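You operate a simulated robot arm through the tools that you are given. There is no shell and no other tool.

Carry out the task below with a simulated two-armed robot. There is one attempt and no reset: what you move stays moved.

TASK
Tip the strainer's soil into the blue pot, rinse the strainer and put it back.
Fine: tap shut at the end. What is to be rubbed or washed off counts as gone when no trace of it is left.

The check looks at the end state, three seconds after you hand in, the way a careful person would. Anything else that was tipped, shoved, dropped, spilled or broken makes it a failure.

THE ROBOT
Two 7-joint arms with fingered hands on one trunk that stands fixed in place. Base frame: the origin is at the foot of the trunk, x ahead of it, y to its left, z up; the work surface is at about z = 780. Units: mm, degrees, N and s.
The left shoulder is at [60, 187, 1190], the right one opposite. With the tool pointing down near the work surface each hand reaches from about 100 to 760 mm from the base axis, measured 20 degrees to its own side. Payload 3.6 kg a hand.
Tool frame (each hand has its own): the origin (TCP) lies between the finger pads and is the grasp point; the fingertips stand 26 mm ahead of it; z points along the fingers, y is the line along which they close. The gripper opens to 88 mm; its body begins 30 mm behind the TCP. The gripper is a hand of 3 fingers: y runs from the thumb to the fingers, the wrist lies at [-17, -98, -164] in the tool frame, and closing takes about 1.5 s.
Orientation is told as [roll, pitch, yaw] about the base's x, y, z axes, in that order, counted from this pose: with the fingers straight down and the wrist toward the robot, the tool's x, y and z point along [0, 1, 0], [1, 0, 0] and [0, 0, -1] of the base frame.

THE INTERFACE
- The arms move only by the tool apply_moves. It takes "left_deltas", "right_deltas" or both (then of equal length, played together; a hand with none holds still); each is a list of rows, each a list of 6 numbers: the shift along the tool's x, y, z in mm, then the turn, a rotation vector about the tool's x, y, z in degrees. In form: [[dx, dy, dz, wx, wy, wz], ...]. A call has 1 to 20 rows; each row shifts and turns the commanded pose from where the row before left it, along the tool's axes as they then stand. "left_fingers" and "right_fingers" are, for a hand that has rows, the opening, from 0 (shut) to 1 (fully open), set as the call begins (left out, the last holds). Rows are played at 5 a second. More than 50 mm and 8.6 degrees between two rows, or a gripper value outside its range, and nothing of the call is played. Where a pose cannot be reached the arm comes as near as it can. A force on the tool above 60 N (or 10 N above the force at the start of the call, whichever is more), or a blocked arm, ends the call early, and 0.2 s more pass. The fingers move at their own pace (about 153 mm/s each) and stop on an object; they squeeze with about 33 N. The grip force told is the motor's: it shows also when the fingers shut on nothing. Time passes only in rows, and 0.2 s behind the last, so rows that do not move let the fingers close. The reply holds the time, the measured pose of the TCP, the force on the tool along the base axes, the opening and the grip force, in the units named above and with some noise, with the torque about the TCP (base axes, N m) and any sound that the robot's microphone picked up.
- Cameras (640 x 400 px; columns grow to the right, rows downward): "scene" is now at [245.7, -8.2, 1118.6]; the picture's right is [-0.08, -1.00, 0.00], its down [-0.16, 0.01, -0.99] and it looks along [0.98, -0.08, -0.16] (base axes); focal length 214 px, centre (320, 200). "left" rides on the left gripper at [-56, -80, -102] in its tool frame; the picture's right is [-0.73, -0.32, 0.60], its down [0.62, -0.66, 0.41] and it looks along [0.27, 0.68, 0.69] (tool axes); focal length 247 px, centre (320, 200). "right" rides on the right gripper at [56, -80, -102] in its tool frame; the picture's right is [-0.73, 0.32, -0.60], its down [-0.62, -0.67, 0.41] and it looks along [-0.27, 0.67, 0.69] (tool axes); focal length 247 px, centre (320, 200). There is no depth. A picture from a camera that has moved, and an enlarged one, comes with that camera's place and axes in the base frame and with its lens.
- grab_frame(camera): a new picture of that camera. No time passes.
- lift_body(by): moves the trunk up (or, below 0, down) by that many mm; the arms and the scene camera ride with it, the base frame stays. It gives what a move gives, with no picture.
- finger_targets(fingers, thumb_bend, thumb_turn, hand): sets how far each is bent, from 0 (flat) to 1 (curled in); at 0.3 the hand is open as for a grip, at 0.7 the pads meet at the TCP. One left out holds its place. A second passes; each finger stops where it meets its share of the squeeze, and holds until it gets a number again. A gripper value or a shape takes the hand back. It gives what a move gives, with no picture; readings hold the bend of each and the force on the fingers (four entries, about 0 where the hand has none), thumb and palm. thumb_turn goes from beside the hand (0) to across from the fingers (1), as for a grip.
- hand_shape(shape, hand): the hand has 3 fingers and takes this shape, open, in about a second: jaw (thumb against the fingers, like two jaws); tri (thumb and two fingers); tip (a fingertip pinch); poke (one finger out to press); point (the index stretched); flat (the hand flat); cup (the hand cupped); fist (a fist). The gripper value then closes the fingers along that shape, each until it touches; the sizes above hold for jaw. It gives what a move gives, with no picture.
- head_to(pan, tilt): turns the head with the scene camera to pan (to the left, within 60 degrees either way) and tilt (down, from -29 to 69), counted from straight ahead of the robot (the tilt from the chest, where the trunk bows). It gives what a move gives.
- zoom(camera, box): a new picture of the part [left, top, right, bottom] of that camera's present view, enlarged. No time passes.
- close_job(): hands the job in; it is judged then, once.

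Nothing tells you positions but the pictures and the camera data. Unless the task says otherwise, let go and move clear before handing in.

The tools are called after "Emit:" by a JSON object that holds its "method" and its "body". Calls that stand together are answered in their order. apply_moves: Moves the arms, as the interface text tells. Its arguments: {"type":"object","properties":{"left_deltas":{"type":"array"},"left_fingers":{"type":"number"},"right_deltas":{"type":"array"},"right_fingers":{"type":"number"}},"required":[]} The other tools are called the same way: lift_body (by) moves the trunk up or down; hand_shape (shape, hand) gives the hand a shape; finger_targets (fingers, thumb_bend, thumb_turn, hand) moves the fingers one by one; head_to (pan, tilt) turns the head that bears the scene camera; grab_frame (camera) takes a picture; zoom (camera, box) takes an enlarged picture of a part of a camera's view; close_job () hands the job in.

At the start:

```text
time: 0.0
left_tool_pos: [455.1, 226.1, 1484.2]
left_tool_rot: [-0.1, 0.0, 0.1]
left_ft_force: [0.8, -0.1, 0.6]
left_ft_torque: [-0.01, 0.0, -0.01]
left_finger_gap: 87.4
left_finger_force: 0.1
left_shape: jaw
left_bend: [0.3, 0.3, 0.98]
left_finger forces: [0.0, 0.0, 0.0, 0.0, 0.1, 0.0]
right_tool_pos: [496.6, -270.0, 1513.0]
right_tool_rot: [0.1, 0.0, 0.0]
right_ft_force: [-0.1, -0.4, 0.2]
right_ft_torque: [0.02, 0.01, 0.0]
right_finger_gap: 87.8
right_finger_force: 0.0
right_shape: jaw
right_bend: [0.3, 0.3, 0.98]
right_finger forces: [0.0, 0.1, 0.1, 0.0, 0.0, 0.0]
trunk travel left (down, up): [-334.0, 424.0]
head pan, tilt (commanded): [-4.7, 9.5]
```

scene: 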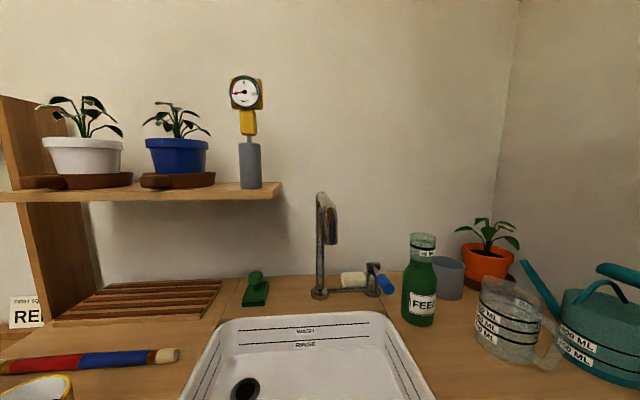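
right: 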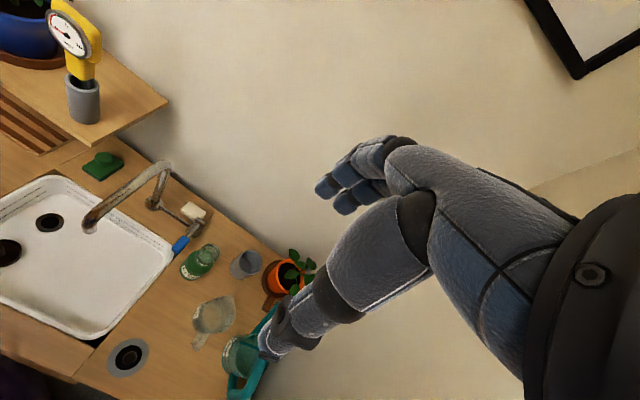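
left: 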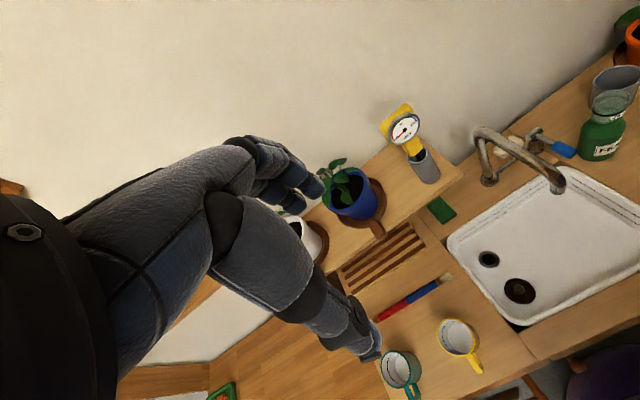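

I see a sink with a tap, a shelf with a white and a blue pot, and a counter with several items. I don't see the strainer clearly yet, so I'll look around first.

Emit:
{"method": "head_to", "body": {"pan": 0, "tilt": 55}}

Emit:
{"method": "grab_frame", "body": {"camera": "scene"}}

```text
time: 1.1
left_tool_pos: [454.2, 223.8, 1483.8]
left_tool_rot: [-0.1, 0.1, 0.0]
left_ft_force: [-0.2, 0.9, 0.4]
left_ft_torque: [0.02, -0.02, -0.02]
left_finger_gap: 87.7
left_finger_force: 0.2
left_shape: jaw
left_bend: [0.3, 0.3, 0.98]
left_finger forces: [0.0, 0.0, 0.0, 0.0, 0.1, 0.0]
right_tool_pos: [497.8, -269.7, 1513.5]
right_tool_rot: [0.1, -0.1, 0.0]
right_ft_force: [0.0, 0.5, -0.2]
right_ft_torque: [0.04, -0.01, 0.01]
right_finger_gap: 87.9
right_finger_force: 0.0
right_shape: jaw
right_bend: [0.3, 0.3, 0.98]
right_finger forces: [0.0, 0.0, 0.1, 0.0, 0.1, 0.1]
trunk travel left (down, up): [-334.0, 424.0]
head pan, tilt (commanded): [0.0, 55.0]
```

```text
taken
camera scene: at [225.3, -0.6, 1049.4], right [0.0, -1.0, 0.0], down [-0.82, 0.0, -0.57], along [0.57, 0.0, -0.82], focal length 214 px, centre (320, 200)
```

scene: 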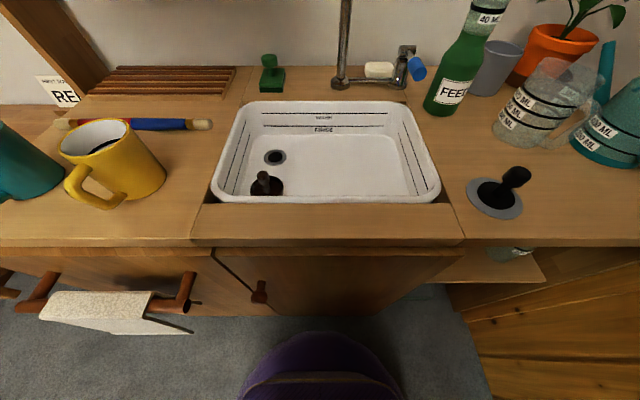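

The counter, sink and two dark knobbed objects are visible: one in the sink, one on the right of the counter. I'll zoom in to tell which is the strainer.

Emit:
{"method": "zoom", "body": {"camera": "scene", "box": [420, 140, 560, 260]}}

Emit:
{"method": "zoom", "body": {"camera": "scene", "box": [210, 100, 350, 210]}}

Emit:
{"method": "zoom", "body": {"camera": "scene", "box": [0, 50, 230, 230]}}

Emit:
{"method": "zoom", "body": {"camera": "scene", "box": [230, 0, 450, 140]}}

Emit:
{"method": "zoom", "body": {"camera": "scene", "box": [420, 0, 640, 180]}}

```text
3.33 times, centred on (490, 200) of scene
camera zoom: at [225.3, -0.6, 1049.4], right [0.0, -1.0, 0.0], down [-0.82, 0.0, -0.57], along [0.57, 0.0, -0.82], focal length 715 px, centre (-247, 200)
```

zoom: 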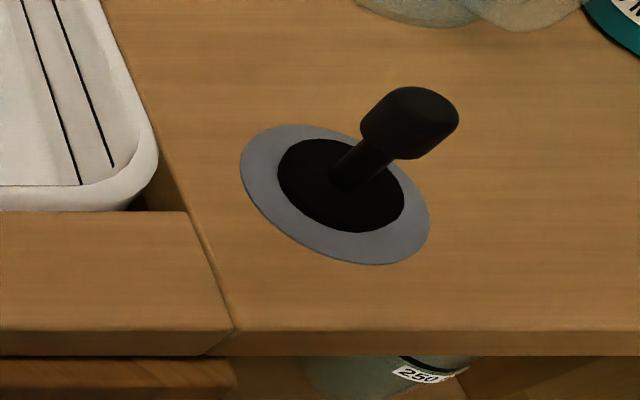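

```text
3.64 times, centred on (280, 155) of scene
camera zoom: at [225.3, -0.6, 1049.4], right [0.0, -1.0, 0.0], down [-0.82, 0.0, -0.57], along [0.57, 0.0, -0.82], focal length 780 px, centre (466, 364)
```

zoom: 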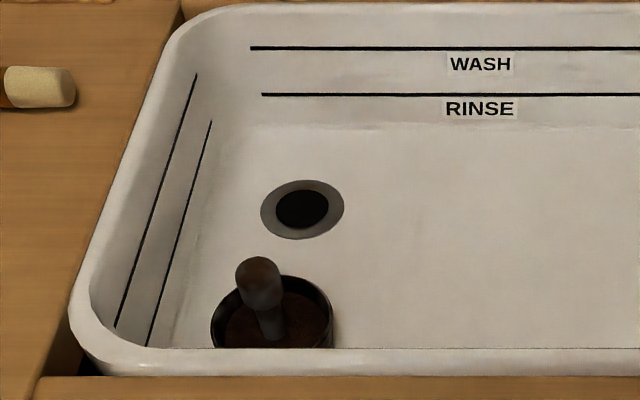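

```text
2.22 times, centred on (115, 140) of scene
camera zoom: at [225.3, -0.6, 1049.4], right [0.0, -1.0, 0.0], down [-0.82, 0.0, -0.57], along [0.57, 0.0, -0.82], focal length 477 px, centre (776, 333)
```

zoom: 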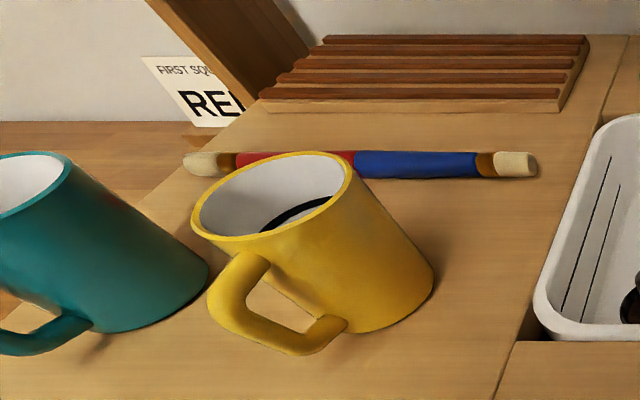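

```text
2.86 times, centred on (340, 70) of scene
camera zoom: at [225.3, -0.6, 1049.4], right [0.0, -1.0, 0.0], down [-0.82, 0.0, -0.57], along [0.57, 0.0, -0.82], focal length 613 px, centre (263, 571)
```

zoom: 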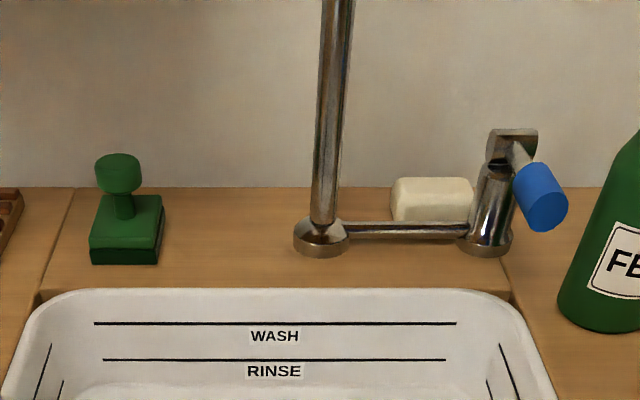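

```text
2.22 times, centred on (530, 90) of scene
camera zoom: at [225.3, -0.6, 1049.4], right [0.0, -1.0, 0.0], down [-0.82, 0.0, -0.57], along [0.57, 0.0, -0.82], focal length 477 px, centre (-147, 444)
```

zoom: 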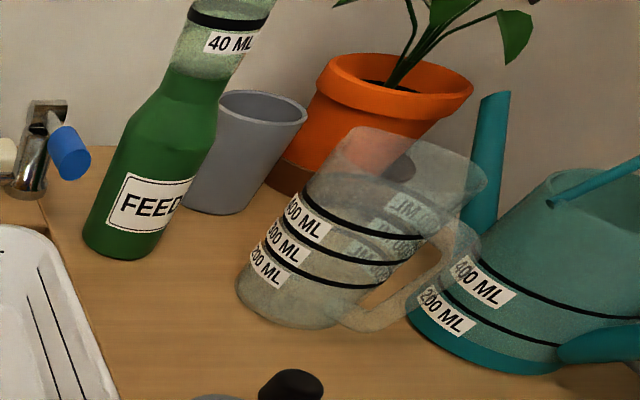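

The strainer (black basket with a knob, brown soil inside) stands in the sink next to the drain; the disc on the right looks like a plug. I'll look more at the left sign, shelf, and tap.

Emit:
{"method": "head_to", "body": {"pan": 45, "tilt": 20}}

Emit:
{"method": "grab_frame", "body": {"camera": "scene"}}

Emit:
{"method": "grab_frame", "body": {"camera": "left"}}

Emit:
{"method": "grab_frame", "body": {"camera": "right"}}

```text
time: 2.2
left_tool_pos: [453.6, 223.2, 1484.0]
left_tool_rot: [0.0, 0.0, 0.1]
left_ft_force: [0.2, 0.1, 0.3]
left_ft_torque: [0.0, 0.02, 0.02]
left_finger_gap: 87.5
left_finger_force: 0.1
left_shape: jaw
left_bend: [0.3, 0.3, 0.98]
left_finger forces: [0.1, 0.0, 0.1, 0.1, 0.1, 0.0]
right_tool_pos: [497.6, -270.6, 1512.9]
right_tool_rot: [0.1, 0.0, 0.0]
right_ft_force: [-0.2, 0.2, 0.5]
right_ft_torque: [0.05, -0.03, -0.07]
right_finger_gap: 87.7
right_finger_force: 0.1
right_shape: jaw
right_bend: [0.3, 0.3, 0.98]
right_finger forces: [0.0, 0.0, 0.1, 0.0, 0.0, 0.1]
trunk travel left (down, up): [-334.0, 424.0]
head pan, tilt (commanded): [45.0, 20.0]
```

```text
taken
camera scene: at [219.0, 65.2, 1101.4], right [0.71, -0.71, 0.0], down [-0.24, -0.24, -0.94], along [0.66, 0.66, -0.34], focal length 214 px, centre (320, 200)
```

scene: 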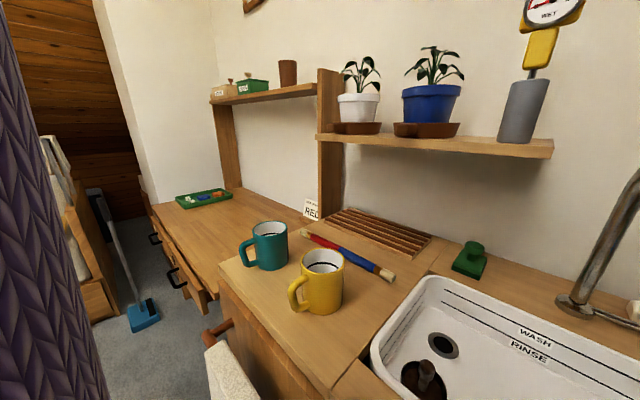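

```text
taken
camera left: at [374.5, 169.5, 1586.6], right [-0.32, -0.74, -0.6], down [-0.67, 0.62, -0.41], along [0.68, 0.27, -0.69], focal length 247 px, centre (320, 200)
```

left: 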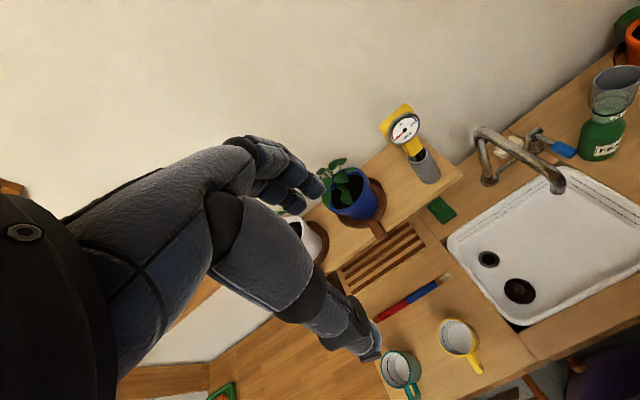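

```text
taken
camera right: at [418.4, -214.7, 1614.4], right [0.32, -0.74, 0.6], down [-0.67, -0.62, -0.41], along [0.67, -0.27, -0.69], focal length 247 px, centre (320, 200)
```

right: 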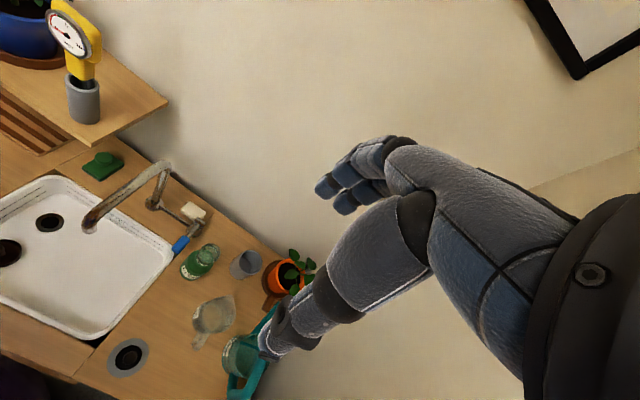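

Strainer is around (494, 108) on the basin floor, drain at ~(603, 108), spout outlet ~(565, -52, 998), blue tap lever ~(691, -197, 841). Now I'll zoom in on the pot, strainer and the tap.

Emit:
{"method": "zoom", "body": {"camera": "scene", "box": [310, 20, 490, 160]}}

Emit:
{"method": "zoom", "body": {"camera": "scene", "box": [370, 280, 540, 400]}}

Emit:
{"method": "zoom", "body": {"camera": "left", "box": [440, 220, 600, 330]}}

Emit:
{"method": "zoom", "body": {"camera": "left", "box": [270, 130, 430, 250]}}

Emit:
{"method": "zoom", "body": {"camera": "right", "box": [60, 140, 240, 280]}}

```text
2.86 times, centred on (400, 90) of scene
camera zoom: at [219.0, 65.2, 1101.4], right [0.71, -0.71, 0.0], down [-0.24, -0.24, -0.94], along [0.66, 0.66, -0.34], focal length 613 px, centre (91, 514)
```

zoom: 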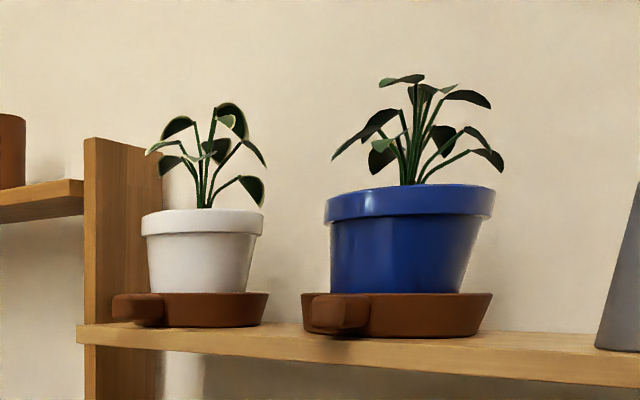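

```text
3.33 times, centred on (455, 340) of scene
camera zoom: at [219.0, 65.2, 1101.4], right [0.71, -0.71, 0.0], down [-0.24, -0.24, -0.94], along [0.66, 0.66, -0.34], focal length 715 px, centre (-130, -267)
```

zoom: 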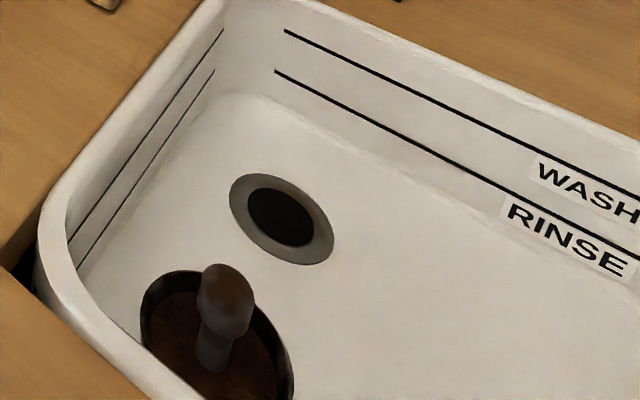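

```text
3.64 times, centred on (520, 275) of left
camera zoom: at [374.5, 169.5, 1586.6], right [-0.32, -0.74, -0.6], down [-0.67, 0.62, -0.41], along [0.68, 0.27, -0.69], focal length 898 px, centre (-407, -73)
```

zoom: 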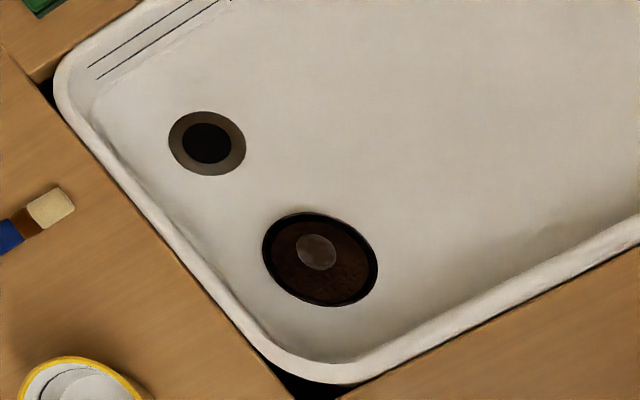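

```text
3.33 times, centred on (350, 190) of left
camera zoom: at [374.5, 169.5, 1586.6], right [-0.32, -0.74, -0.6], down [-0.67, 0.62, -0.41], along [0.68, 0.27, -0.69], focal length 823 px, centre (220, 233)
```

zoom: 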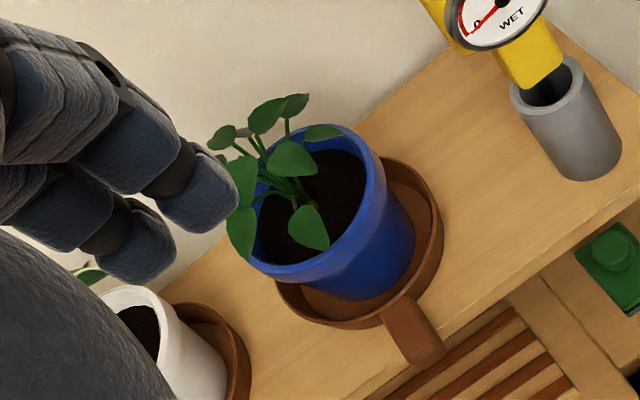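

```text
2.86 times, centred on (150, 210) of right
camera zoom: at [418.4, -214.7, 1614.4], right [0.32, -0.74, 0.6], down [-0.67, -0.62, -0.41], along [0.67, -0.27, -0.69], focal length 706 px, centre (806, 171)
```

zoom: 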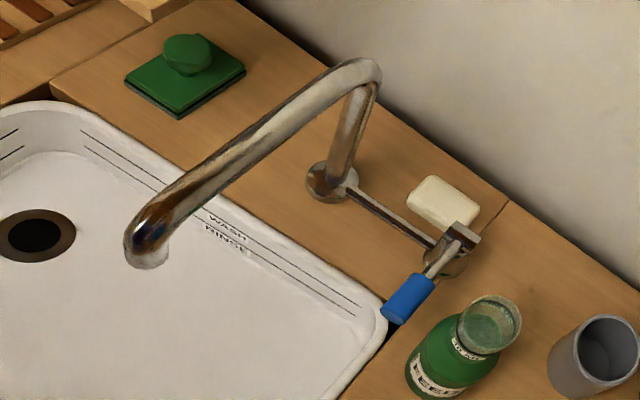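

The blue pot's rim is about 129 mm wide, centred near (755, 259, 1167), with the plant in the middle. I'll raise the trunk to look down at the shelf and the strainer.

Emit:
{"method": "lift_body", "body": {"by": 250}}

Emit:
{"method": "head_to", "body": {"pan": 25, "tilt": 35}}

Emit:
{"method": "grab_frame", "body": {"camera": "scene"}}

Emit:
{"method": "zoom", "body": {"camera": "scene", "box": [240, 80, 400, 180]}}

Emit:
{"method": "zoom", "body": {"camera": "scene", "box": [300, 220, 460, 320]}}

```text
time: 4.8
left_tool_pos: [455.0, 224.8, 1733.6]
left_tool_rot: [0.0, 0.0, 0.1]
left_ft_force: [-0.6, -0.3, 0.4]
left_ft_torque: [0.01, 0.03, -0.02]
left_finger_gap: 87.8
left_finger_force: 0.1
left_shape: jaw
left_bend: [0.3, 0.3, 0.98]
left_finger forces: [0.0, 0.1, 0.1, 0.0, 0.0, 0.0]
right_tool_pos: [458.3, -269.6, 1787.5]
right_tool_rot: [0.1, -3.3, -0.1]
right_ft_force: [-0.8, -0.3, -0.8]
right_ft_torque: [0.01, 0.02, -0.01]
right_finger_gap: 87.8
right_finger_force: 0.2
right_shape: jaw
right_bend: [0.3, 0.3, 0.98]
right_finger forces: [0.1, 0.0, 0.0, 0.0, 0.0, 0.1]
trunk travel left (down, up): [-584.0, 174.0]
head pan, tilt (commanded): [45.0, 20.0]
```

```text
time: 5.7
left_tool_pos: [453.7, 225.5, 1733.8]
left_tool_rot: [0.1, -0.1, 0.0]
left_ft_force: [0.5, -0.1, 0.1]
left_ft_torque: [0.03, 0.03, 0.0]
left_finger_gap: 87.4
left_finger_force: 0.1
left_shape: jaw
left_bend: [0.3, 0.3, 0.98]
left_finger forces: [0.0, 0.0, 0.0, 0.1, 0.0, 0.0]
right_tool_pos: [458.2, -271.4, 1787.5]
right_tool_rot: [0.2, -3.3, -0.2]
right_ft_force: [-0.5, -0.4, 0.4]
right_ft_torque: [-0.01, -0.01, -0.01]
right_finger_gap: 87.6
right_finger_force: 0.0
right_shape: jaw
right_bend: [0.3, 0.3, 0.98]
right_finger forces: [0.1, 0.1, 0.1, 0.1, 0.0, 0.1]
trunk travel left (down, up): [-584.0, 174.0]
head pan, tilt (commanded): [25.0, 35.0]
```

```text
taken
camera scene: at [212.6, 36.7, 1339.4], right [0.42, -0.91, 0.0], down [-0.52, -0.24, -0.82], along [0.74, 0.35, -0.57], focal length 214 px, centre (320, 200)
```

scene: 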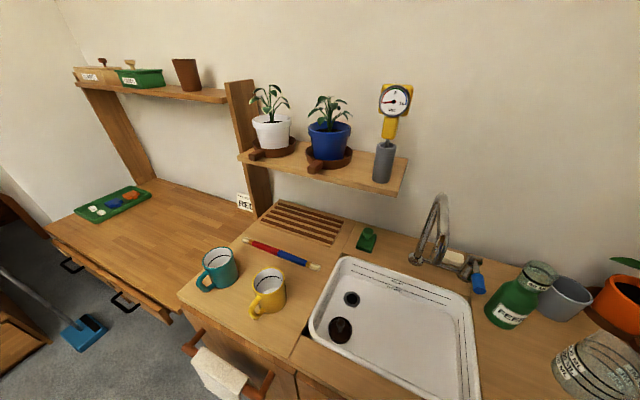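

```text
4.00 times, centred on (320, 130) of scene
camera zoom: at [212.6, 36.7, 1339.4], right [0.42, -0.91, 0.0], down [-0.52, -0.24, -0.82], along [0.74, 0.35, -0.57], focal length 858 px, centre (320, 480)
```

zoom: 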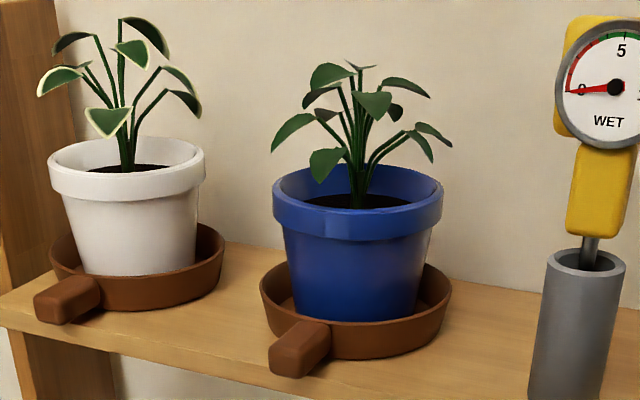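

```text
4.00 times, centred on (380, 270) of scene
camera zoom: at [212.6, 36.7, 1339.4], right [0.42, -0.91, 0.0], down [-0.52, -0.24, -0.82], along [0.74, 0.35, -0.57], focal length 858 px, centre (80, -80)
```

zoom: 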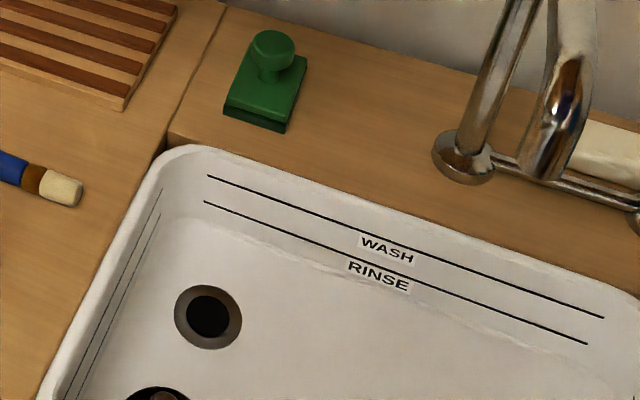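

The plant stands in the pot's centre with leaves spreading to the sides; the front half is fairly open. I'll lower the trunk again and bring the left hand above the strainer for a close look.

Emit:
{"method": "lift_body", "body": {"by": -250}}

Emit:
{"method": "apply_moves", "body": {"left_deltas": [[-9, 3, 44.9, 0, 0, 0], [-9, 3, 44.9, 0, 0, 0], [-9, 3, 44.9, 0, 0, 0], [-9, 3, 44.9, 0, 0, 0], [-9, 3, 44.9, 0, 0, 0], [-9, 3, 44.9, 0, 0, 0], [-9, 3, 44.9, 0, 0, 0], [-9, 3, 44.9, 0, 0, 0], [-9, 3, 44.9, 0, 0, 0], [-9, 3, 44.9, 0, 0, 0], [-9, 3, 44.9, 0, 0, 0], [-9, 3, 44.9, 0, 0, 0], [-9, 3, 44.9, 0, 0, 0]]}}

Emit:
{"method": "grab_frame", "body": {"camera": "left"}}

Emit:
{"method": "grab_frame", "body": {"camera": "scene"}}

```text
time: 8.2
left_tool_pos: [452.9, 224.8, 1484.7]
left_tool_rot: [0.1, 0.0, 0.1]
left_ft_force: [-0.1, -0.3, 0.2]
left_ft_torque: [-0.01, -0.01, 0.0]
left_finger_gap: 87.9
left_finger_force: 0.1
left_shape: jaw
left_bend: [0.3, 0.3, 0.98]
left_finger forces: [0.0, 0.0, 0.1, 0.1, 0.0, 0.0]
right_tool_pos: [455.5, -270.7, 1537.4]
right_tool_rot: [0.2, -3.3, 0.0]
right_ft_force: [0.1, 0.0, 0.3]
right_ft_torque: [0.0, 0.01, -0.02]
right_finger_gap: 87.6
right_finger_force: 0.1
right_shape: jaw
right_bend: [0.3, 0.3, 0.98]
right_finger forces: [0.1, 0.0, 0.1, 0.1, 0.1, 0.0]
trunk travel left (down, up): [-334.0, 424.0]
head pan, tilt (commanded): [25.0, 35.0]
```

```text
time: 11.0
left_tool_pos: [493.3, 107.4, 898.6]
left_tool_rot: [0.1, 0.0, 0.1]
left_ft_force: [-0.5, -0.2, -0.4]
left_ft_torque: [0.01, 0.0, 0.01]
left_finger_gap: 87.6
left_finger_force: 0.1
left_shape: jaw
left_bend: [0.3, 0.3, 0.98]
left_finger forces: [0.0, 0.0, 0.0, 0.0, 0.0, 0.0]
right_tool_pos: [458.7, -270.5, 1536.3]
right_tool_rot: [0.0, -3.2, -0.1]
right_ft_force: [0.6, -0.3, 0.3]
right_ft_torque: [0.0, -0.05, 0.03]
right_finger_gap: 87.7
right_finger_force: 0.0
right_shape: jaw
right_bend: [0.3, 0.3, 0.98]
right_finger forces: [0.0, 0.1, 0.1, 0.0, 0.0, 0.0]
trunk travel left (down, up): [-334.0, 424.0]
head pan, tilt (commanded): [25.0, 35.0]
```

```text
taken
camera left: at [413.9, 51.6, 1001.1], right [-0.32, -0.74, -0.6], down [-0.67, 0.62, -0.41], along [0.68, 0.27, -0.69], focal length 247 px, centre (320, 200)
```

left: 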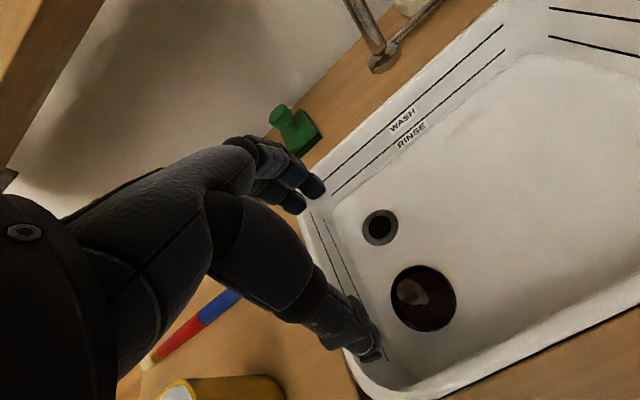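

```text
taken
camera scene: at [233.2, 36.5, 1077.5], right [0.42, -0.91, 0.0], down [-0.52, -0.24, -0.82], along [0.74, 0.35, -0.57], focal length 214 px, centre (320, 200)
```

scene: 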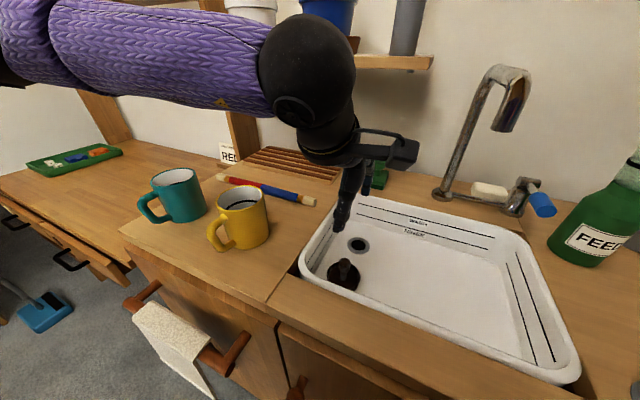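

The left hand is about 180 mm above the strainer and centred roughly over it. I'll zoom in on the strainer to fix its height and knob size.

Emit:
{"method": "zoom", "body": {"camera": "left", "box": [360, 240, 488, 340]}}

Emit:
{"method": "zoom", "body": {"camera": "scene", "box": [290, 200, 418, 300]}}

Emit:
{"method": "zoom", "body": {"camera": "scene", "box": [420, 60, 580, 230]}}

```text
4.00 times, centred on (424, 290) of left
camera zoom: at [413.9, 51.6, 1001.1], right [-0.32, -0.74, -0.6], down [-0.67, 0.62, -0.41], along [0.68, 0.27, -0.69], focal length 988 px, centre (-96, -160)
```

zoom: 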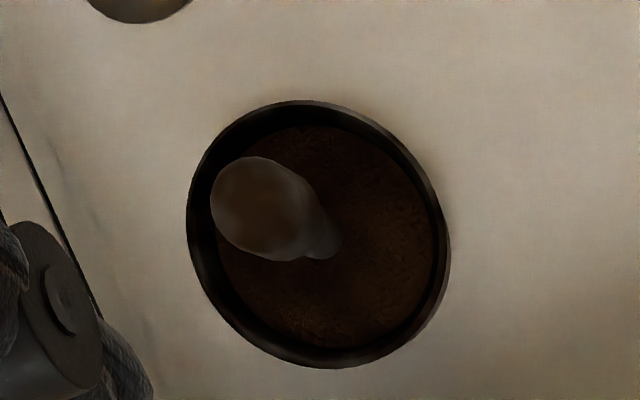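

```text
4.00 times, centred on (354, 250) of scene
camera zoom: at [233.2, 36.5, 1077.5], right [0.42, -0.91, 0.0], down [-0.52, -0.24, -0.82], along [0.74, 0.35, -0.57], focal length 858 px, centre (184, 0)
```

zoom: 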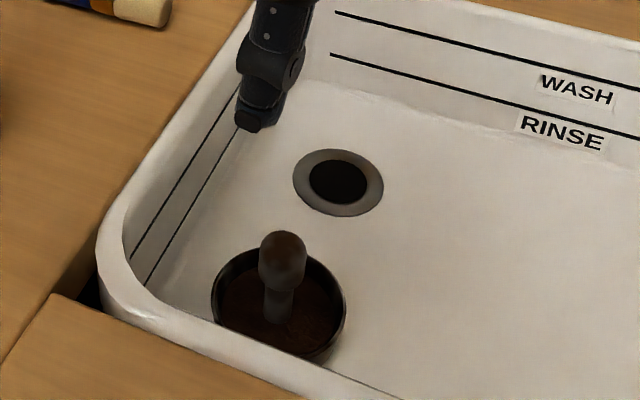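

```text
2.35 times, centred on (500, 145) of scene
camera zoom: at [233.2, 36.5, 1077.5], right [0.42, -0.91, 0.0], down [-0.52, -0.24, -0.82], along [0.74, 0.35, -0.57], focal length 505 px, centre (-104, 329)
```

zoom: 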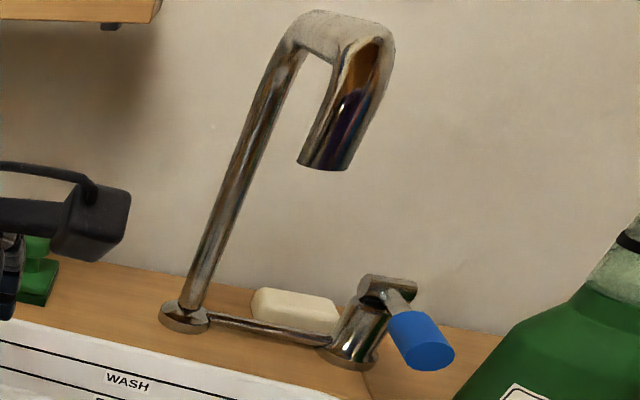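

The strainer's knob head sits at about (488, 105, 744), rim near z 720 and the basin floor near 686. I'll lower the left hand part way with half-closed fingers and check the clearance to the mugs.

Emit:
{"method": "apply_moves", "body": {"left_deltas": [[-1, -3, 35, 0, 0, 0], [-1, -3, 35, 0, 0, 0]], "left_fingers": 0.62}}

Emit:
{"method": "grab_frame", "body": {"camera": "left"}}

Emit:
{"method": "grab_frame", "body": {"camera": "scene"}}

```text
time: 11.6
left_tool_pos: [487.3, 104.6, 829.4]
left_tool_rot: [0.1, -0.1, 0.0]
left_ft_force: [0.8, -0.1, -0.1]
left_ft_torque: [-0.02, 0.04, 0.04]
left_finger_gap: 54.8
left_finger_force: 0.1
left_shape: jaw
left_bend: [0.38, 0.61, 1.0]
left_finger forces: [0.0, 0.1, 0.0, 0.1, 0.0, 0.0]
right_tool_pos: [458.5, -269.6, 1537.5]
right_tool_rot: [0.2, -3.1, 0.0]
right_ft_force: [-0.8, 0.7, 0.1]
right_ft_torque: [0.01, 0.01, 0.01]
right_finger_gap: 87.7
right_finger_force: 0.1
right_shape: jaw
right_bend: [0.3, 0.3, 0.98]
right_finger forces: [0.1, 0.0, 0.0, 0.1, 0.0, 0.1]
trunk travel left (down, up): [-334.0, 424.0]
head pan, tilt (commanded): [25.0, 35.0]
```

```text
taken
camera left: at [408.0, 50.0, 932.1], right [-0.32, -0.74, -0.6], down [-0.67, 0.62, -0.41], along [0.68, 0.27, -0.69], focal length 247 px, centre (320, 200)
```

left: 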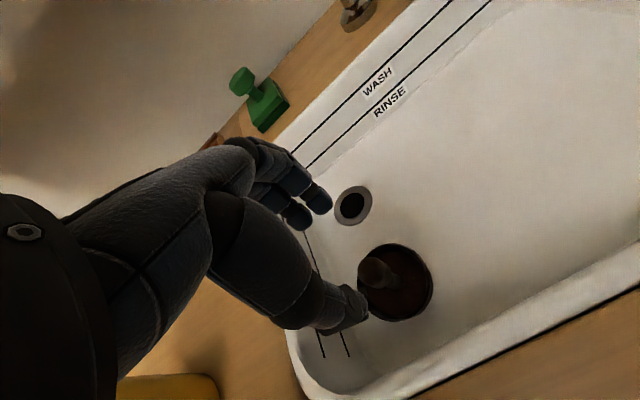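

```text
taken
camera scene: at [233.0, 36.6, 1077.6], right [0.42, -0.91, 0.0], down [-0.52, -0.24, -0.82], along [0.74, 0.35, -0.57], focal length 214 px, centre (320, 200)
```

scene: 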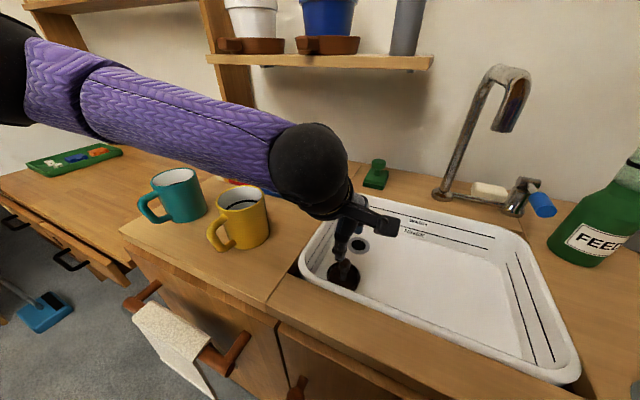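

The hand is aligned over the strainer and the forearm passes above the yellow mug. To keep the forearm well clear, I'll raise the trunk by 100 mm and then reach down steeper.

Emit:
{"method": "lift_body", "body": {"by": 100}}

Emit:
{"method": "apply_moves", "body": {"left_deltas": [[0, 0, 45, 0, 0, 0], [0, 0, 45, 0, 0, 0], [0, 0, 45, 0, 0, 0]]}}

Emit:
{"method": "grab_frame", "body": {"camera": "left"}}

Emit:
{"method": "grab_frame", "body": {"camera": "scene"}}

```text
time: 13.0
left_tool_pos: [485.9, 104.9, 930.3]
left_tool_rot: [0.0, 0.2, 0.1]
left_ft_force: [-0.1, 0.4, 0.4]
left_ft_torque: [0.01, 0.03, 0.01]
left_finger_gap: 54.8
left_finger_force: 0.0
left_shape: jaw
left_bend: [0.38, 0.61, 1.0]
left_finger forces: [0.0, 0.0, 0.0, 0.1, 0.1, 0.0]
right_tool_pos: [458.5, -270.6, 1636.4]
right_tool_rot: [0.1, -3.1, -0.2]
right_ft_force: [0.5, 0.3, 0.3]
right_ft_torque: [0.01, 0.0, 0.02]
right_finger_gap: 87.8
right_finger_force: 0.1
right_shape: jaw
right_bend: [0.3, 0.3, 0.98]
right_finger forces: [0.0, 0.0, 0.0, 0.0, 0.1, 0.0]
trunk travel left (down, up): [-434.0, 324.0]
head pan, tilt (commanded): [25.0, 35.0]
```

```text
time: 13.8
left_tool_pos: [486.4, 105.7, 795.4]
left_tool_rot: [0.1, 0.0, 0.0]
left_ft_force: [-0.3, 0.0, 0.3]
left_ft_torque: [-0.01, -0.03, 0.02]
left_finger_gap: 54.8
left_finger_force: 0.1
left_shape: jaw
left_bend: [0.38, 0.61, 1.0]
left_finger forces: [0.0, 0.1, 0.0, 0.0, 0.1, 0.0]
right_tool_pos: [457.7, -271.0, 1636.6]
right_tool_rot: [0.0, -3.2, -0.1]
right_ft_force: [1.1, 0.4, 0.1]
right_ft_torque: [0.02, 0.0, -0.01]
right_finger_gap: 87.9
right_finger_force: 0.1
right_shape: jaw
right_bend: [0.3, 0.3, 0.98]
right_finger forces: [0.1, 0.0, 0.0, 0.0, 0.1, 0.1]
trunk travel left (down, up): [-434.0, 324.0]
head pan, tilt (commanded): [25.0, 35.0]
```

```text
taken
camera left: at [408.1, 50.7, 897.5], right [-0.32, -0.73, -0.6], down [-0.67, 0.62, -0.41], along [0.68, 0.27, -0.69], focal length 247 px, centre (320, 200)
```

left: 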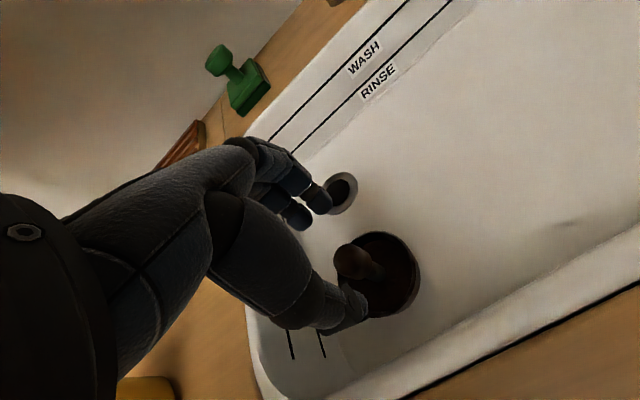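

```text
taken
camera scene: at [221.4, 36.4, 1184.2], right [0.42, -0.91, 0.0], down [-0.52, -0.24, -0.82], along [0.74, 0.35, -0.57], focal length 214 px, centre (320, 200)
```

scene: 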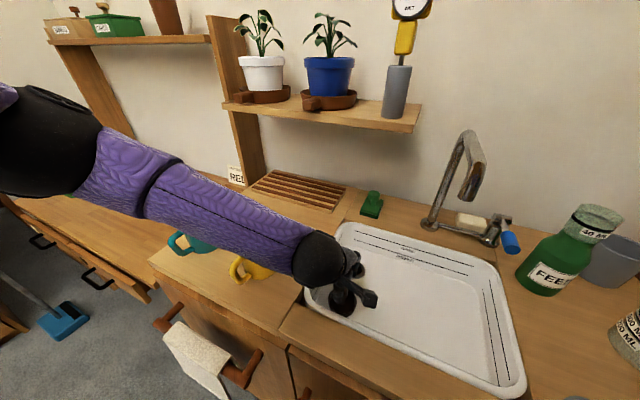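

The forearm clears the mugs by over 100 mm and the knob head sits at about (490, 107). I'll descend to z≈751 around the knob and look before closing.

Emit:
{"method": "apply_moves", "body": {"left_deltas": [[0.5, 1, 15, 0, 0, 0], [0.5, 1, 15, 0, 0, 0], [0, 1, 14, 0, 0, 0]]}}

Emit:
{"method": "grab_frame", "body": {"camera": "left"}}

Emit:
{"method": "zoom", "body": {"camera": "scene", "box": [280, 220, 420, 330]}}

```text
time: 14.6
left_tool_pos: [489.7, 107.3, 750.3]
left_tool_rot: [0.0, 0.0, 0.2]
left_ft_force: [0.0, -0.2, -0.9]
left_ft_torque: [0.0, 0.02, -0.02]
left_finger_gap: 54.7
left_finger_force: 0.0
left_shape: jaw
left_bend: [0.38, 0.61, 1.0]
left_finger forces: [0.0, 0.0, 0.0, 0.1, 0.0, 0.0]
right_tool_pos: [457.5, -270.4, 1637.5]
right_tool_rot: [0.1, -3.4, 0.0]
right_ft_force: [0.7, 0.6, 0.6]
right_ft_torque: [0.01, 0.01, 0.0]
right_finger_gap: 87.6
right_finger_force: 0.1
right_shape: jaw
right_bend: [0.3, 0.3, 0.98]
right_finger forces: [0.0, 0.0, 0.0, 0.1, 0.1, 0.0]
trunk travel left (down, up): [-434.0, 324.0]
head pan, tilt (commanded): [25.0, 35.0]
```

```text
taken
camera left: at [410.8, 51.7, 853.6], right [-0.32, -0.74, -0.6], down [-0.67, 0.62, -0.41], along [0.67, 0.27, -0.69], focal length 247 px, centre (320, 200)
```

left: 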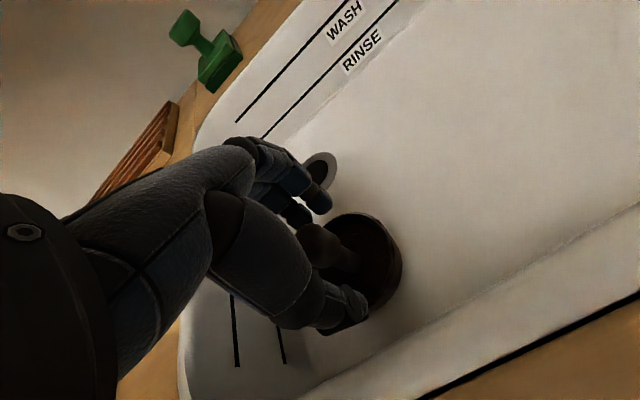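

```text
3.64 times, centred on (350, 275) of scene
camera zoom: at [221.2, 36.4, 1184.2], right [0.42, -0.91, 0.0], down [-0.52, -0.24, -0.82], along [0.74, 0.35, -0.57], focal length 780 px, centre (211, -73)
```

zoom: 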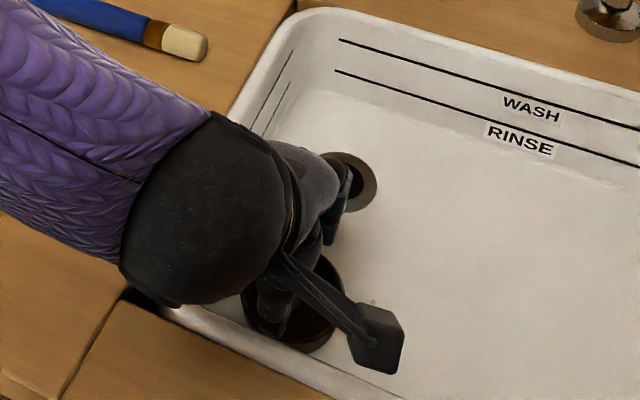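

The fingers straddle the knob. I'll zoom in on the finger area before closing.

Emit:
{"method": "zoom", "body": {"camera": "left", "box": [250, 150, 430, 350]}}

```text
2.00 times, centred on (340, 250) of left
camera zoom: at [410.8, 51.7, 853.6], right [-0.32, -0.74, -0.6], down [-0.67, 0.62, -0.41], along [0.67, 0.27, -0.69], focal length 494 px, centre (280, 100)
```

zoom: 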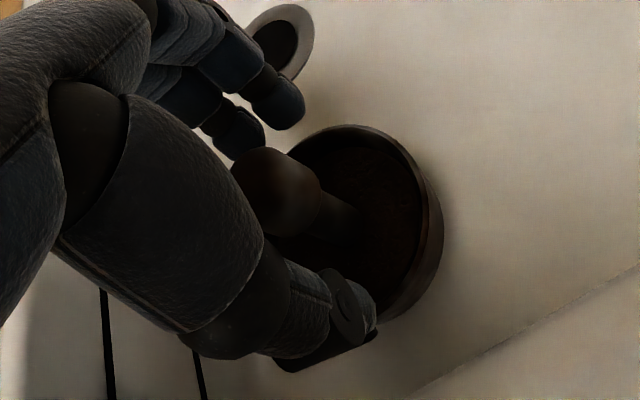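

The knob head lies between the thumb and fingers, centred at the TCP. I'll close the hand on it.

Emit:
{"method": "apply_moves", "body": {"left_deltas": [[0, 0, 0, 0, 0, 0], [0, 0, 0, 0, 0, 0], [0, 0, 0, 0, 0, 0], [0, 0, 0, 0, 0, 0], [0, 0, 0, 0, 0, 0], [0, 0, 0, 0, 0, 0], [0, 0, 0, 0, 0, 0], [0, 0, 0, 0, 0, 0]], "left_fingers": 0}}

Emit:
{"method": "zoom", "body": {"camera": "left", "box": [250, 150, 430, 350]}}

```text
time: 16.4
left_tool_pos: [489.6, 106.9, 751.7]
left_tool_rot: [0.0, 0.1, 0.1]
left_ft_force: [-0.9, 0.4, -0.6]
left_ft_torque: [-0.01, -0.03, 0.01]
left_finger_gap: 10.1
left_finger_force: 32.6
left_shape: jaw
left_bend: [0.7, 0.73, 1.0]
left_finger forces: [16.9, 14.2, 0.0, 0.0, 30.3, 0.1]
right_tool_pos: [456.3, -270.1, 1637.6]
right_tool_rot: [0.1, -3.3, 0.1]
right_ft_force: [-0.7, 0.3, -0.4]
right_ft_torque: [-0.03, -0.01, 0.0]
right_finger_gap: 87.6
right_finger_force: 0.1
right_shape: jaw
right_bend: [0.3, 0.3, 0.98]
right_finger forces: [0.1, 0.0, 0.0, 0.0, 0.1, 0.1]
trunk travel left (down, up): [-434.0, 324.0]
head pan, tilt (commanded): [25.0, 35.0]
```

```text
2.00 times, centred on (340, 250) of left
camera zoom: at [410.7, 51.7, 853.9], right [-0.32, -0.74, -0.6], down [-0.67, 0.62, -0.41], along [0.67, 0.27, -0.69], focal length 494 px, centre (280, 100)
```

zoom: 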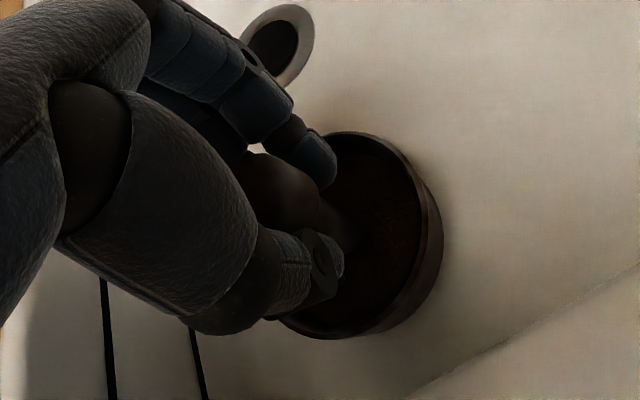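

Grip force shows contact on both fingers and the thumb. I'll lift gently and check that the strainer comes along level.

Emit:
{"method": "apply_moves", "body": {"left_deltas": [[0, 0, -5, 0, 0, 0], [0, 0, -10, 0, 0, 0], [0, 0, -15, 0, 0, 0], [0, 0, -20, 0, 0, 0]]}}

Emit:
{"method": "grab_frame", "body": {"camera": "left"}}

Emit:
{"method": "zoom", "body": {"camera": "scene", "box": [280, 220, 420, 330]}}

```text
time: 17.4
left_tool_pos: [489.6, 106.7, 800.2]
left_tool_rot: [0.0, 0.1, 0.1]
left_ft_force: [0.5, -0.3, -0.2]
left_ft_torque: [0.01, 0.01, -0.01]
left_finger_gap: 9.9
left_finger_force: 33.0
left_shape: jaw
left_bend: [0.7, 0.73, 1.0]
left_finger forces: [17.1, 14.5, 0.0, 0.1, 30.2, 0.1]
right_tool_pos: [457.7, -270.6, 1637.7]
right_tool_rot: [0.0, -3.3, 0.0]
right_ft_force: [-0.9, -0.2, -0.2]
right_ft_torque: [0.01, 0.01, 0.0]
right_finger_gap: 87.7
right_finger_force: 0.1
right_shape: jaw
right_bend: [0.3, 0.3, 0.98]
right_finger forces: [0.1, 0.0, 0.0, 0.0, 0.0, 0.0]
trunk travel left (down, up): [-434.0, 324.0]
head pan, tilt (commanded): [25.0, 35.0]
```

```text
taken
camera left: at [410.7, 51.4, 903.7], right [-0.32, -0.74, -0.6], down [-0.67, 0.62, -0.41], along [0.67, 0.27, -0.69], focal length 247 px, centre (320, 200)
```

left: 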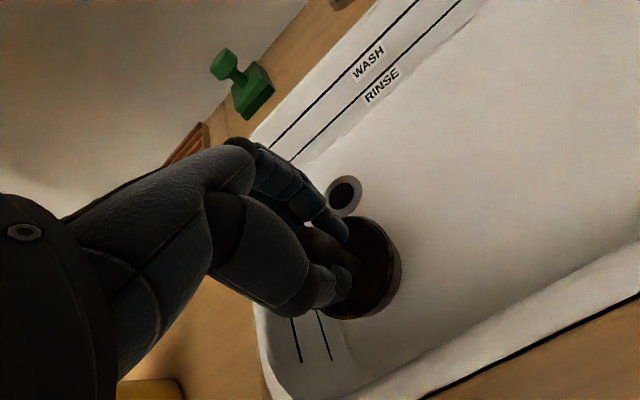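

```text
3.64 times, centred on (350, 275) of scene
camera zoom: at [221.0, 36.7, 1184.3], right [0.42, -0.91, 0.0], down [-0.52, -0.24, -0.82], along [0.74, 0.35, -0.57], focal length 780 px, centre (211, -73)
```

zoom: 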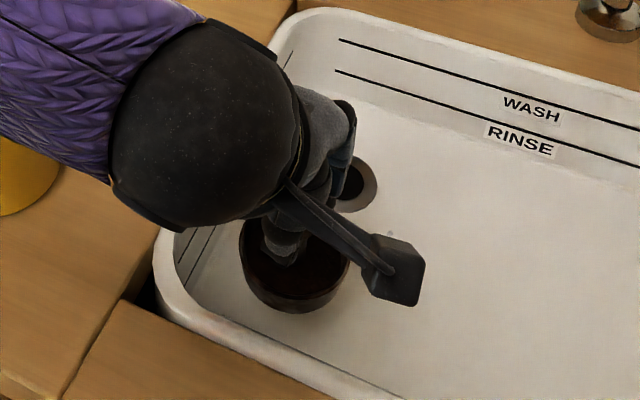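

The strainer is firmly held and level, with no visible mark on the basin floor. I'll raise the trunk (which lifts the strainer out of the sink too) to view the pot from above.

Emit:
{"method": "lift_body", "body": {"by": 320}}

Emit:
{"method": "head_to", "body": {"pan": 23, "tilt": 30}}

Emit:
{"method": "grab_frame", "body": {"camera": "scene"}}

Emit:
{"method": "zoom", "body": {"camera": "scene", "box": [270, 160, 390, 260]}}

```text
time: 20.5
left_tool_pos: [489.8, 106.6, 1120.9]
left_tool_rot: [0.1, 0.1, 0.1]
left_ft_force: [-0.2, 0.1, -0.7]
left_ft_torque: [0.0, -0.01, 0.0]
left_finger_gap: 9.9
left_finger_force: 32.7
left_shape: jaw
left_bend: [0.7, 0.73, 1.0]
left_finger forces: [17.2, 14.8, 0.0, 0.0, 30.3, 0.1]
right_tool_pos: [457.0, -268.6, 1957.3]
right_tool_rot: [0.1, -3.4, -0.2]
right_ft_force: [0.2, 0.4, -0.5]
right_ft_torque: [-0.01, -0.01, 0.01]
right_finger_gap: 87.9
right_finger_force: 0.1
right_shape: jaw
right_bend: [0.3, 0.3, 0.98]
right_finger forces: [0.1, 0.0, 0.1, 0.0, 0.0, 0.1]
trunk travel left (down, up): [-754.0, 4.0]
head pan, tilt (commanded): [25.0, 35.0]
```

```text
time: 21.2
left_tool_pos: [489.0, 107.0, 1121.2]
left_tool_rot: [0.1, -0.1, 0.1]
left_ft_force: [-0.1, 0.8, -0.6]
left_ft_torque: [0.0, -0.02, 0.04]
left_finger_gap: 9.8
left_finger_force: 32.7
left_shape: jaw
left_bend: [0.7, 0.73, 1.0]
left_finger forces: [17.0, 14.8, 0.0, 0.0, 30.2, 0.0]
right_tool_pos: [456.5, -270.3, 1956.3]
right_tool_rot: [0.2, -3.5, -0.1]
right_ft_force: [-0.6, -0.8, 1.0]
right_ft_torque: [-0.01, 0.02, -0.02]
right_finger_gap: 87.7
right_finger_force: 0.0
right_shape: jaw
right_bend: [0.3, 0.3, 0.98]
right_finger forces: [0.0, 0.1, 0.0, 0.1, 0.0, 0.0]
trunk travel left (down, up): [-754.0, 4.0]
head pan, tilt (commanded): [23.0, 30.0]
```

```text
taken
camera scene: at [214.4, 34.7, 1518.1], right [0.39, -0.92, 0.0], down [-0.46, -0.2, -0.87], along [0.8, 0.34, -0.5], focal length 214 px, centre (320, 200)
```

scene: 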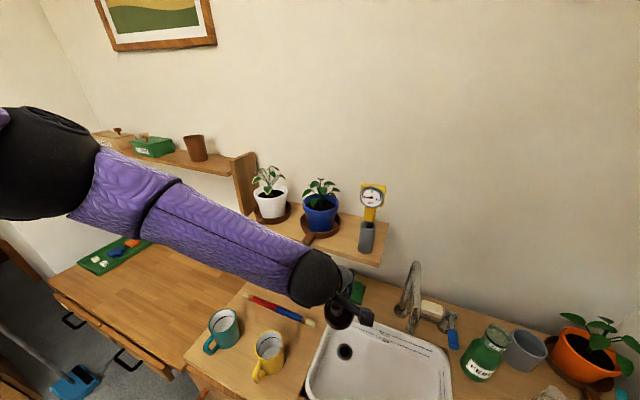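

```text
4.00 times, centred on (330, 210) of scene
camera zoom: at [214.4, 34.7, 1518.1], right [0.39, -0.92, 0.0], down [-0.46, -0.2, -0.87], along [0.8, 0.34, -0.5], focal length 858 px, centre (280, 160)
```

zoom: 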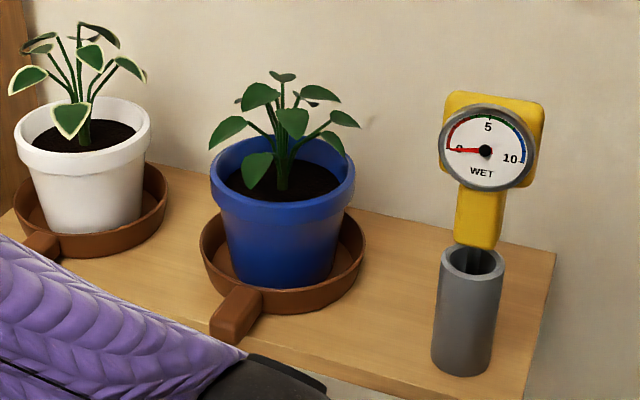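

The pot is at about (758, 263) with its rim at z≈1168, radius ~57, and the leaves reach up to z≈1248. Before tipping I'll set the trunk height for pouring and rehearse the tilt motion with the empty right hand on the mirrored, free side to learn what the arm can reach.

Emit:
{"method": "lift_body", "body": {"by": -260}}

Emit:
{"method": "apply_moves", "body": {"right_deltas": [[4.1, 12.9, 47, 0, 0, 0], [4.1, 12.9, 47, 0, 0, 0], [4.1, 12.9, 47, 0, 0, 0], [4.1, 12.9, 47, 0, 0, 0], [4.1, 12.9, 47, 0, 0, 0], [4.1, 12.9, 47, 0, 0, 0], [4.1, 12.9, 47, 0, 0, 0], [4.1, 12.9, 47, 0, 0, 0], [0, 0, 0, 0, 0, -8.2], [0, 0, 0, 0, 0, -8.2], [0, 0, 0, 0, 0, -8.2], [0, 0, 0, 0, 0, -8.2], [0, 0, 0, 0, 0, -8.2], [0, 0, 0, 0, 0, -8.2], [0, 0, 0, 0, 0, -8.2], [0, 0, 0, 0, 0, -8.2], [0, 0, 0, 0, 0, -8.2], [0, 0, 0, 0, 0, -8.2], [0, 0, 0, 0, 0, -8.0]]}}

```text
time: 23.9
left_tool_pos: [490.3, 106.0, 862.4]
left_tool_rot: [0.0, 0.0, 0.0]
left_ft_force: [0.6, 0.1, -0.4]
left_ft_torque: [0.01, 0.0, -0.01]
left_finger_gap: 10.1
left_finger_force: 33.0
left_shape: jaw
left_bend: [0.7, 0.73, 1.0]
left_finger forces: [17.2, 15.0, 0.0, 0.0, 30.3, 0.1]
right_tool_pos: [456.4, -270.3, 1696.5]
right_tool_rot: [0.1, -3.4, -0.2]
right_ft_force: [-0.4, 0.2, 0.0]
right_ft_torque: [0.03, 0.0, -0.02]
right_finger_gap: 87.6
right_finger_force: 0.1
right_shape: jaw
right_bend: [0.3, 0.3, 0.98]
right_finger forces: [0.1, 0.1, 0.0, 0.1, 0.0, 0.0]
trunk travel left (down, up): [-494.0, 264.0]
head pan, tilt (commanded): [23.0, 30.0]
```

```text
time: 27.9
left_tool_pos: [488.9, 106.0, 861.0]
left_tool_rot: [0.0, -0.1, 0.1]
left_ft_force: [0.0, -0.4, -1.0]
left_ft_torque: [0.02, 0.02, 0.02]
left_finger_gap: 9.9
left_finger_force: 32.8
left_shape: jaw
left_bend: [0.7, 0.73, 1.0]
left_finger forces: [17.2, 15.0, 0.1, 0.0, 30.4, 0.1]
right_tool_pos: [582.7, -236.4, 1327.8]
right_tool_rot: [-1.6, -2.9, 30.0]
right_ft_force: [0.0, 0.0, 0.9]
right_ft_torque: [-0.01, 0.01, -0.01]
right_finger_gap: 87.8
right_finger_force: 0.1
right_shape: jaw
right_bend: [0.3, 0.3, 0.98]
right_finger forces: [0.0, 0.0, 0.0, 0.0, 0.0, 0.1]
right hand out of reach, approached as far as the arm can: row 13, 14, 15, 16, 17, 18, 19
trunk travel left (down, up): [-494.0, 264.0]
head pan, tilt (commanded): [23.0, 30.0]
```

Yaw to that side is limited to about 30° for the wrist. I'll test the opposite yaw direction with the right hand.

Emit:
{"method": "apply_moves", "body": {"right_deltas": [[0, 0, 0, 0, 0, 8.2], [0, 0, 0, 0, 0, 8.2], [0, 0, 0, 0, 0, 8.2], [0, 0, 0, 0, 0, 8.2], [0, 0, 0, 0, 0, 8.2], [0, 0, 0, 0, 0, 8.2], [0, 0, 0, 0, 0, 8.2], [0, 0, 0, 0, 0, 8.2], [0, 0, 0, 0, 0, 8.2], [0, 0, 0, 0, 0, 8.2], [0, 0, 0, 0, 0, 8.2], [0, 0, 0, 0, 0, 8.2], [0, 0, 0, 0, 0, 8.2], [0, 0, 0, 0, 0, 8.2]]}}

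```text
time: 30.9
left_tool_pos: [489.6, 106.6, 861.8]
left_tool_rot: [0.0, 0.0, 0.1]
left_ft_force: [-0.2, -0.3, -0.4]
left_ft_torque: [-0.02, 0.02, 0.0]
left_finger_gap: 10.1
left_finger_force: 33.4
left_shape: jaw
left_bend: [0.7, 0.73, 1.0]
left_finger forces: [17.2, 15.0, 0.0, 0.1, 30.3, 0.0]
right_tool_pos: [584.2, -235.9, 1326.9]
right_tool_rot: [3.4, -0.3, -85.0]
right_ft_force: [0.0, -0.2, -0.3]
right_ft_torque: [-0.01, 0.01, 0.01]
right_finger_gap: 87.9
right_finger_force: 0.1
right_shape: jaw
right_bend: [0.3, 0.3, 0.98]
right_finger forces: [0.0, 0.1, 0.1, 0.1, 0.0, 0.1]
trunk travel left (down, up): [-494.0, 264.0]
head pan, tilt (commanded): [23.0, 30.0]
```

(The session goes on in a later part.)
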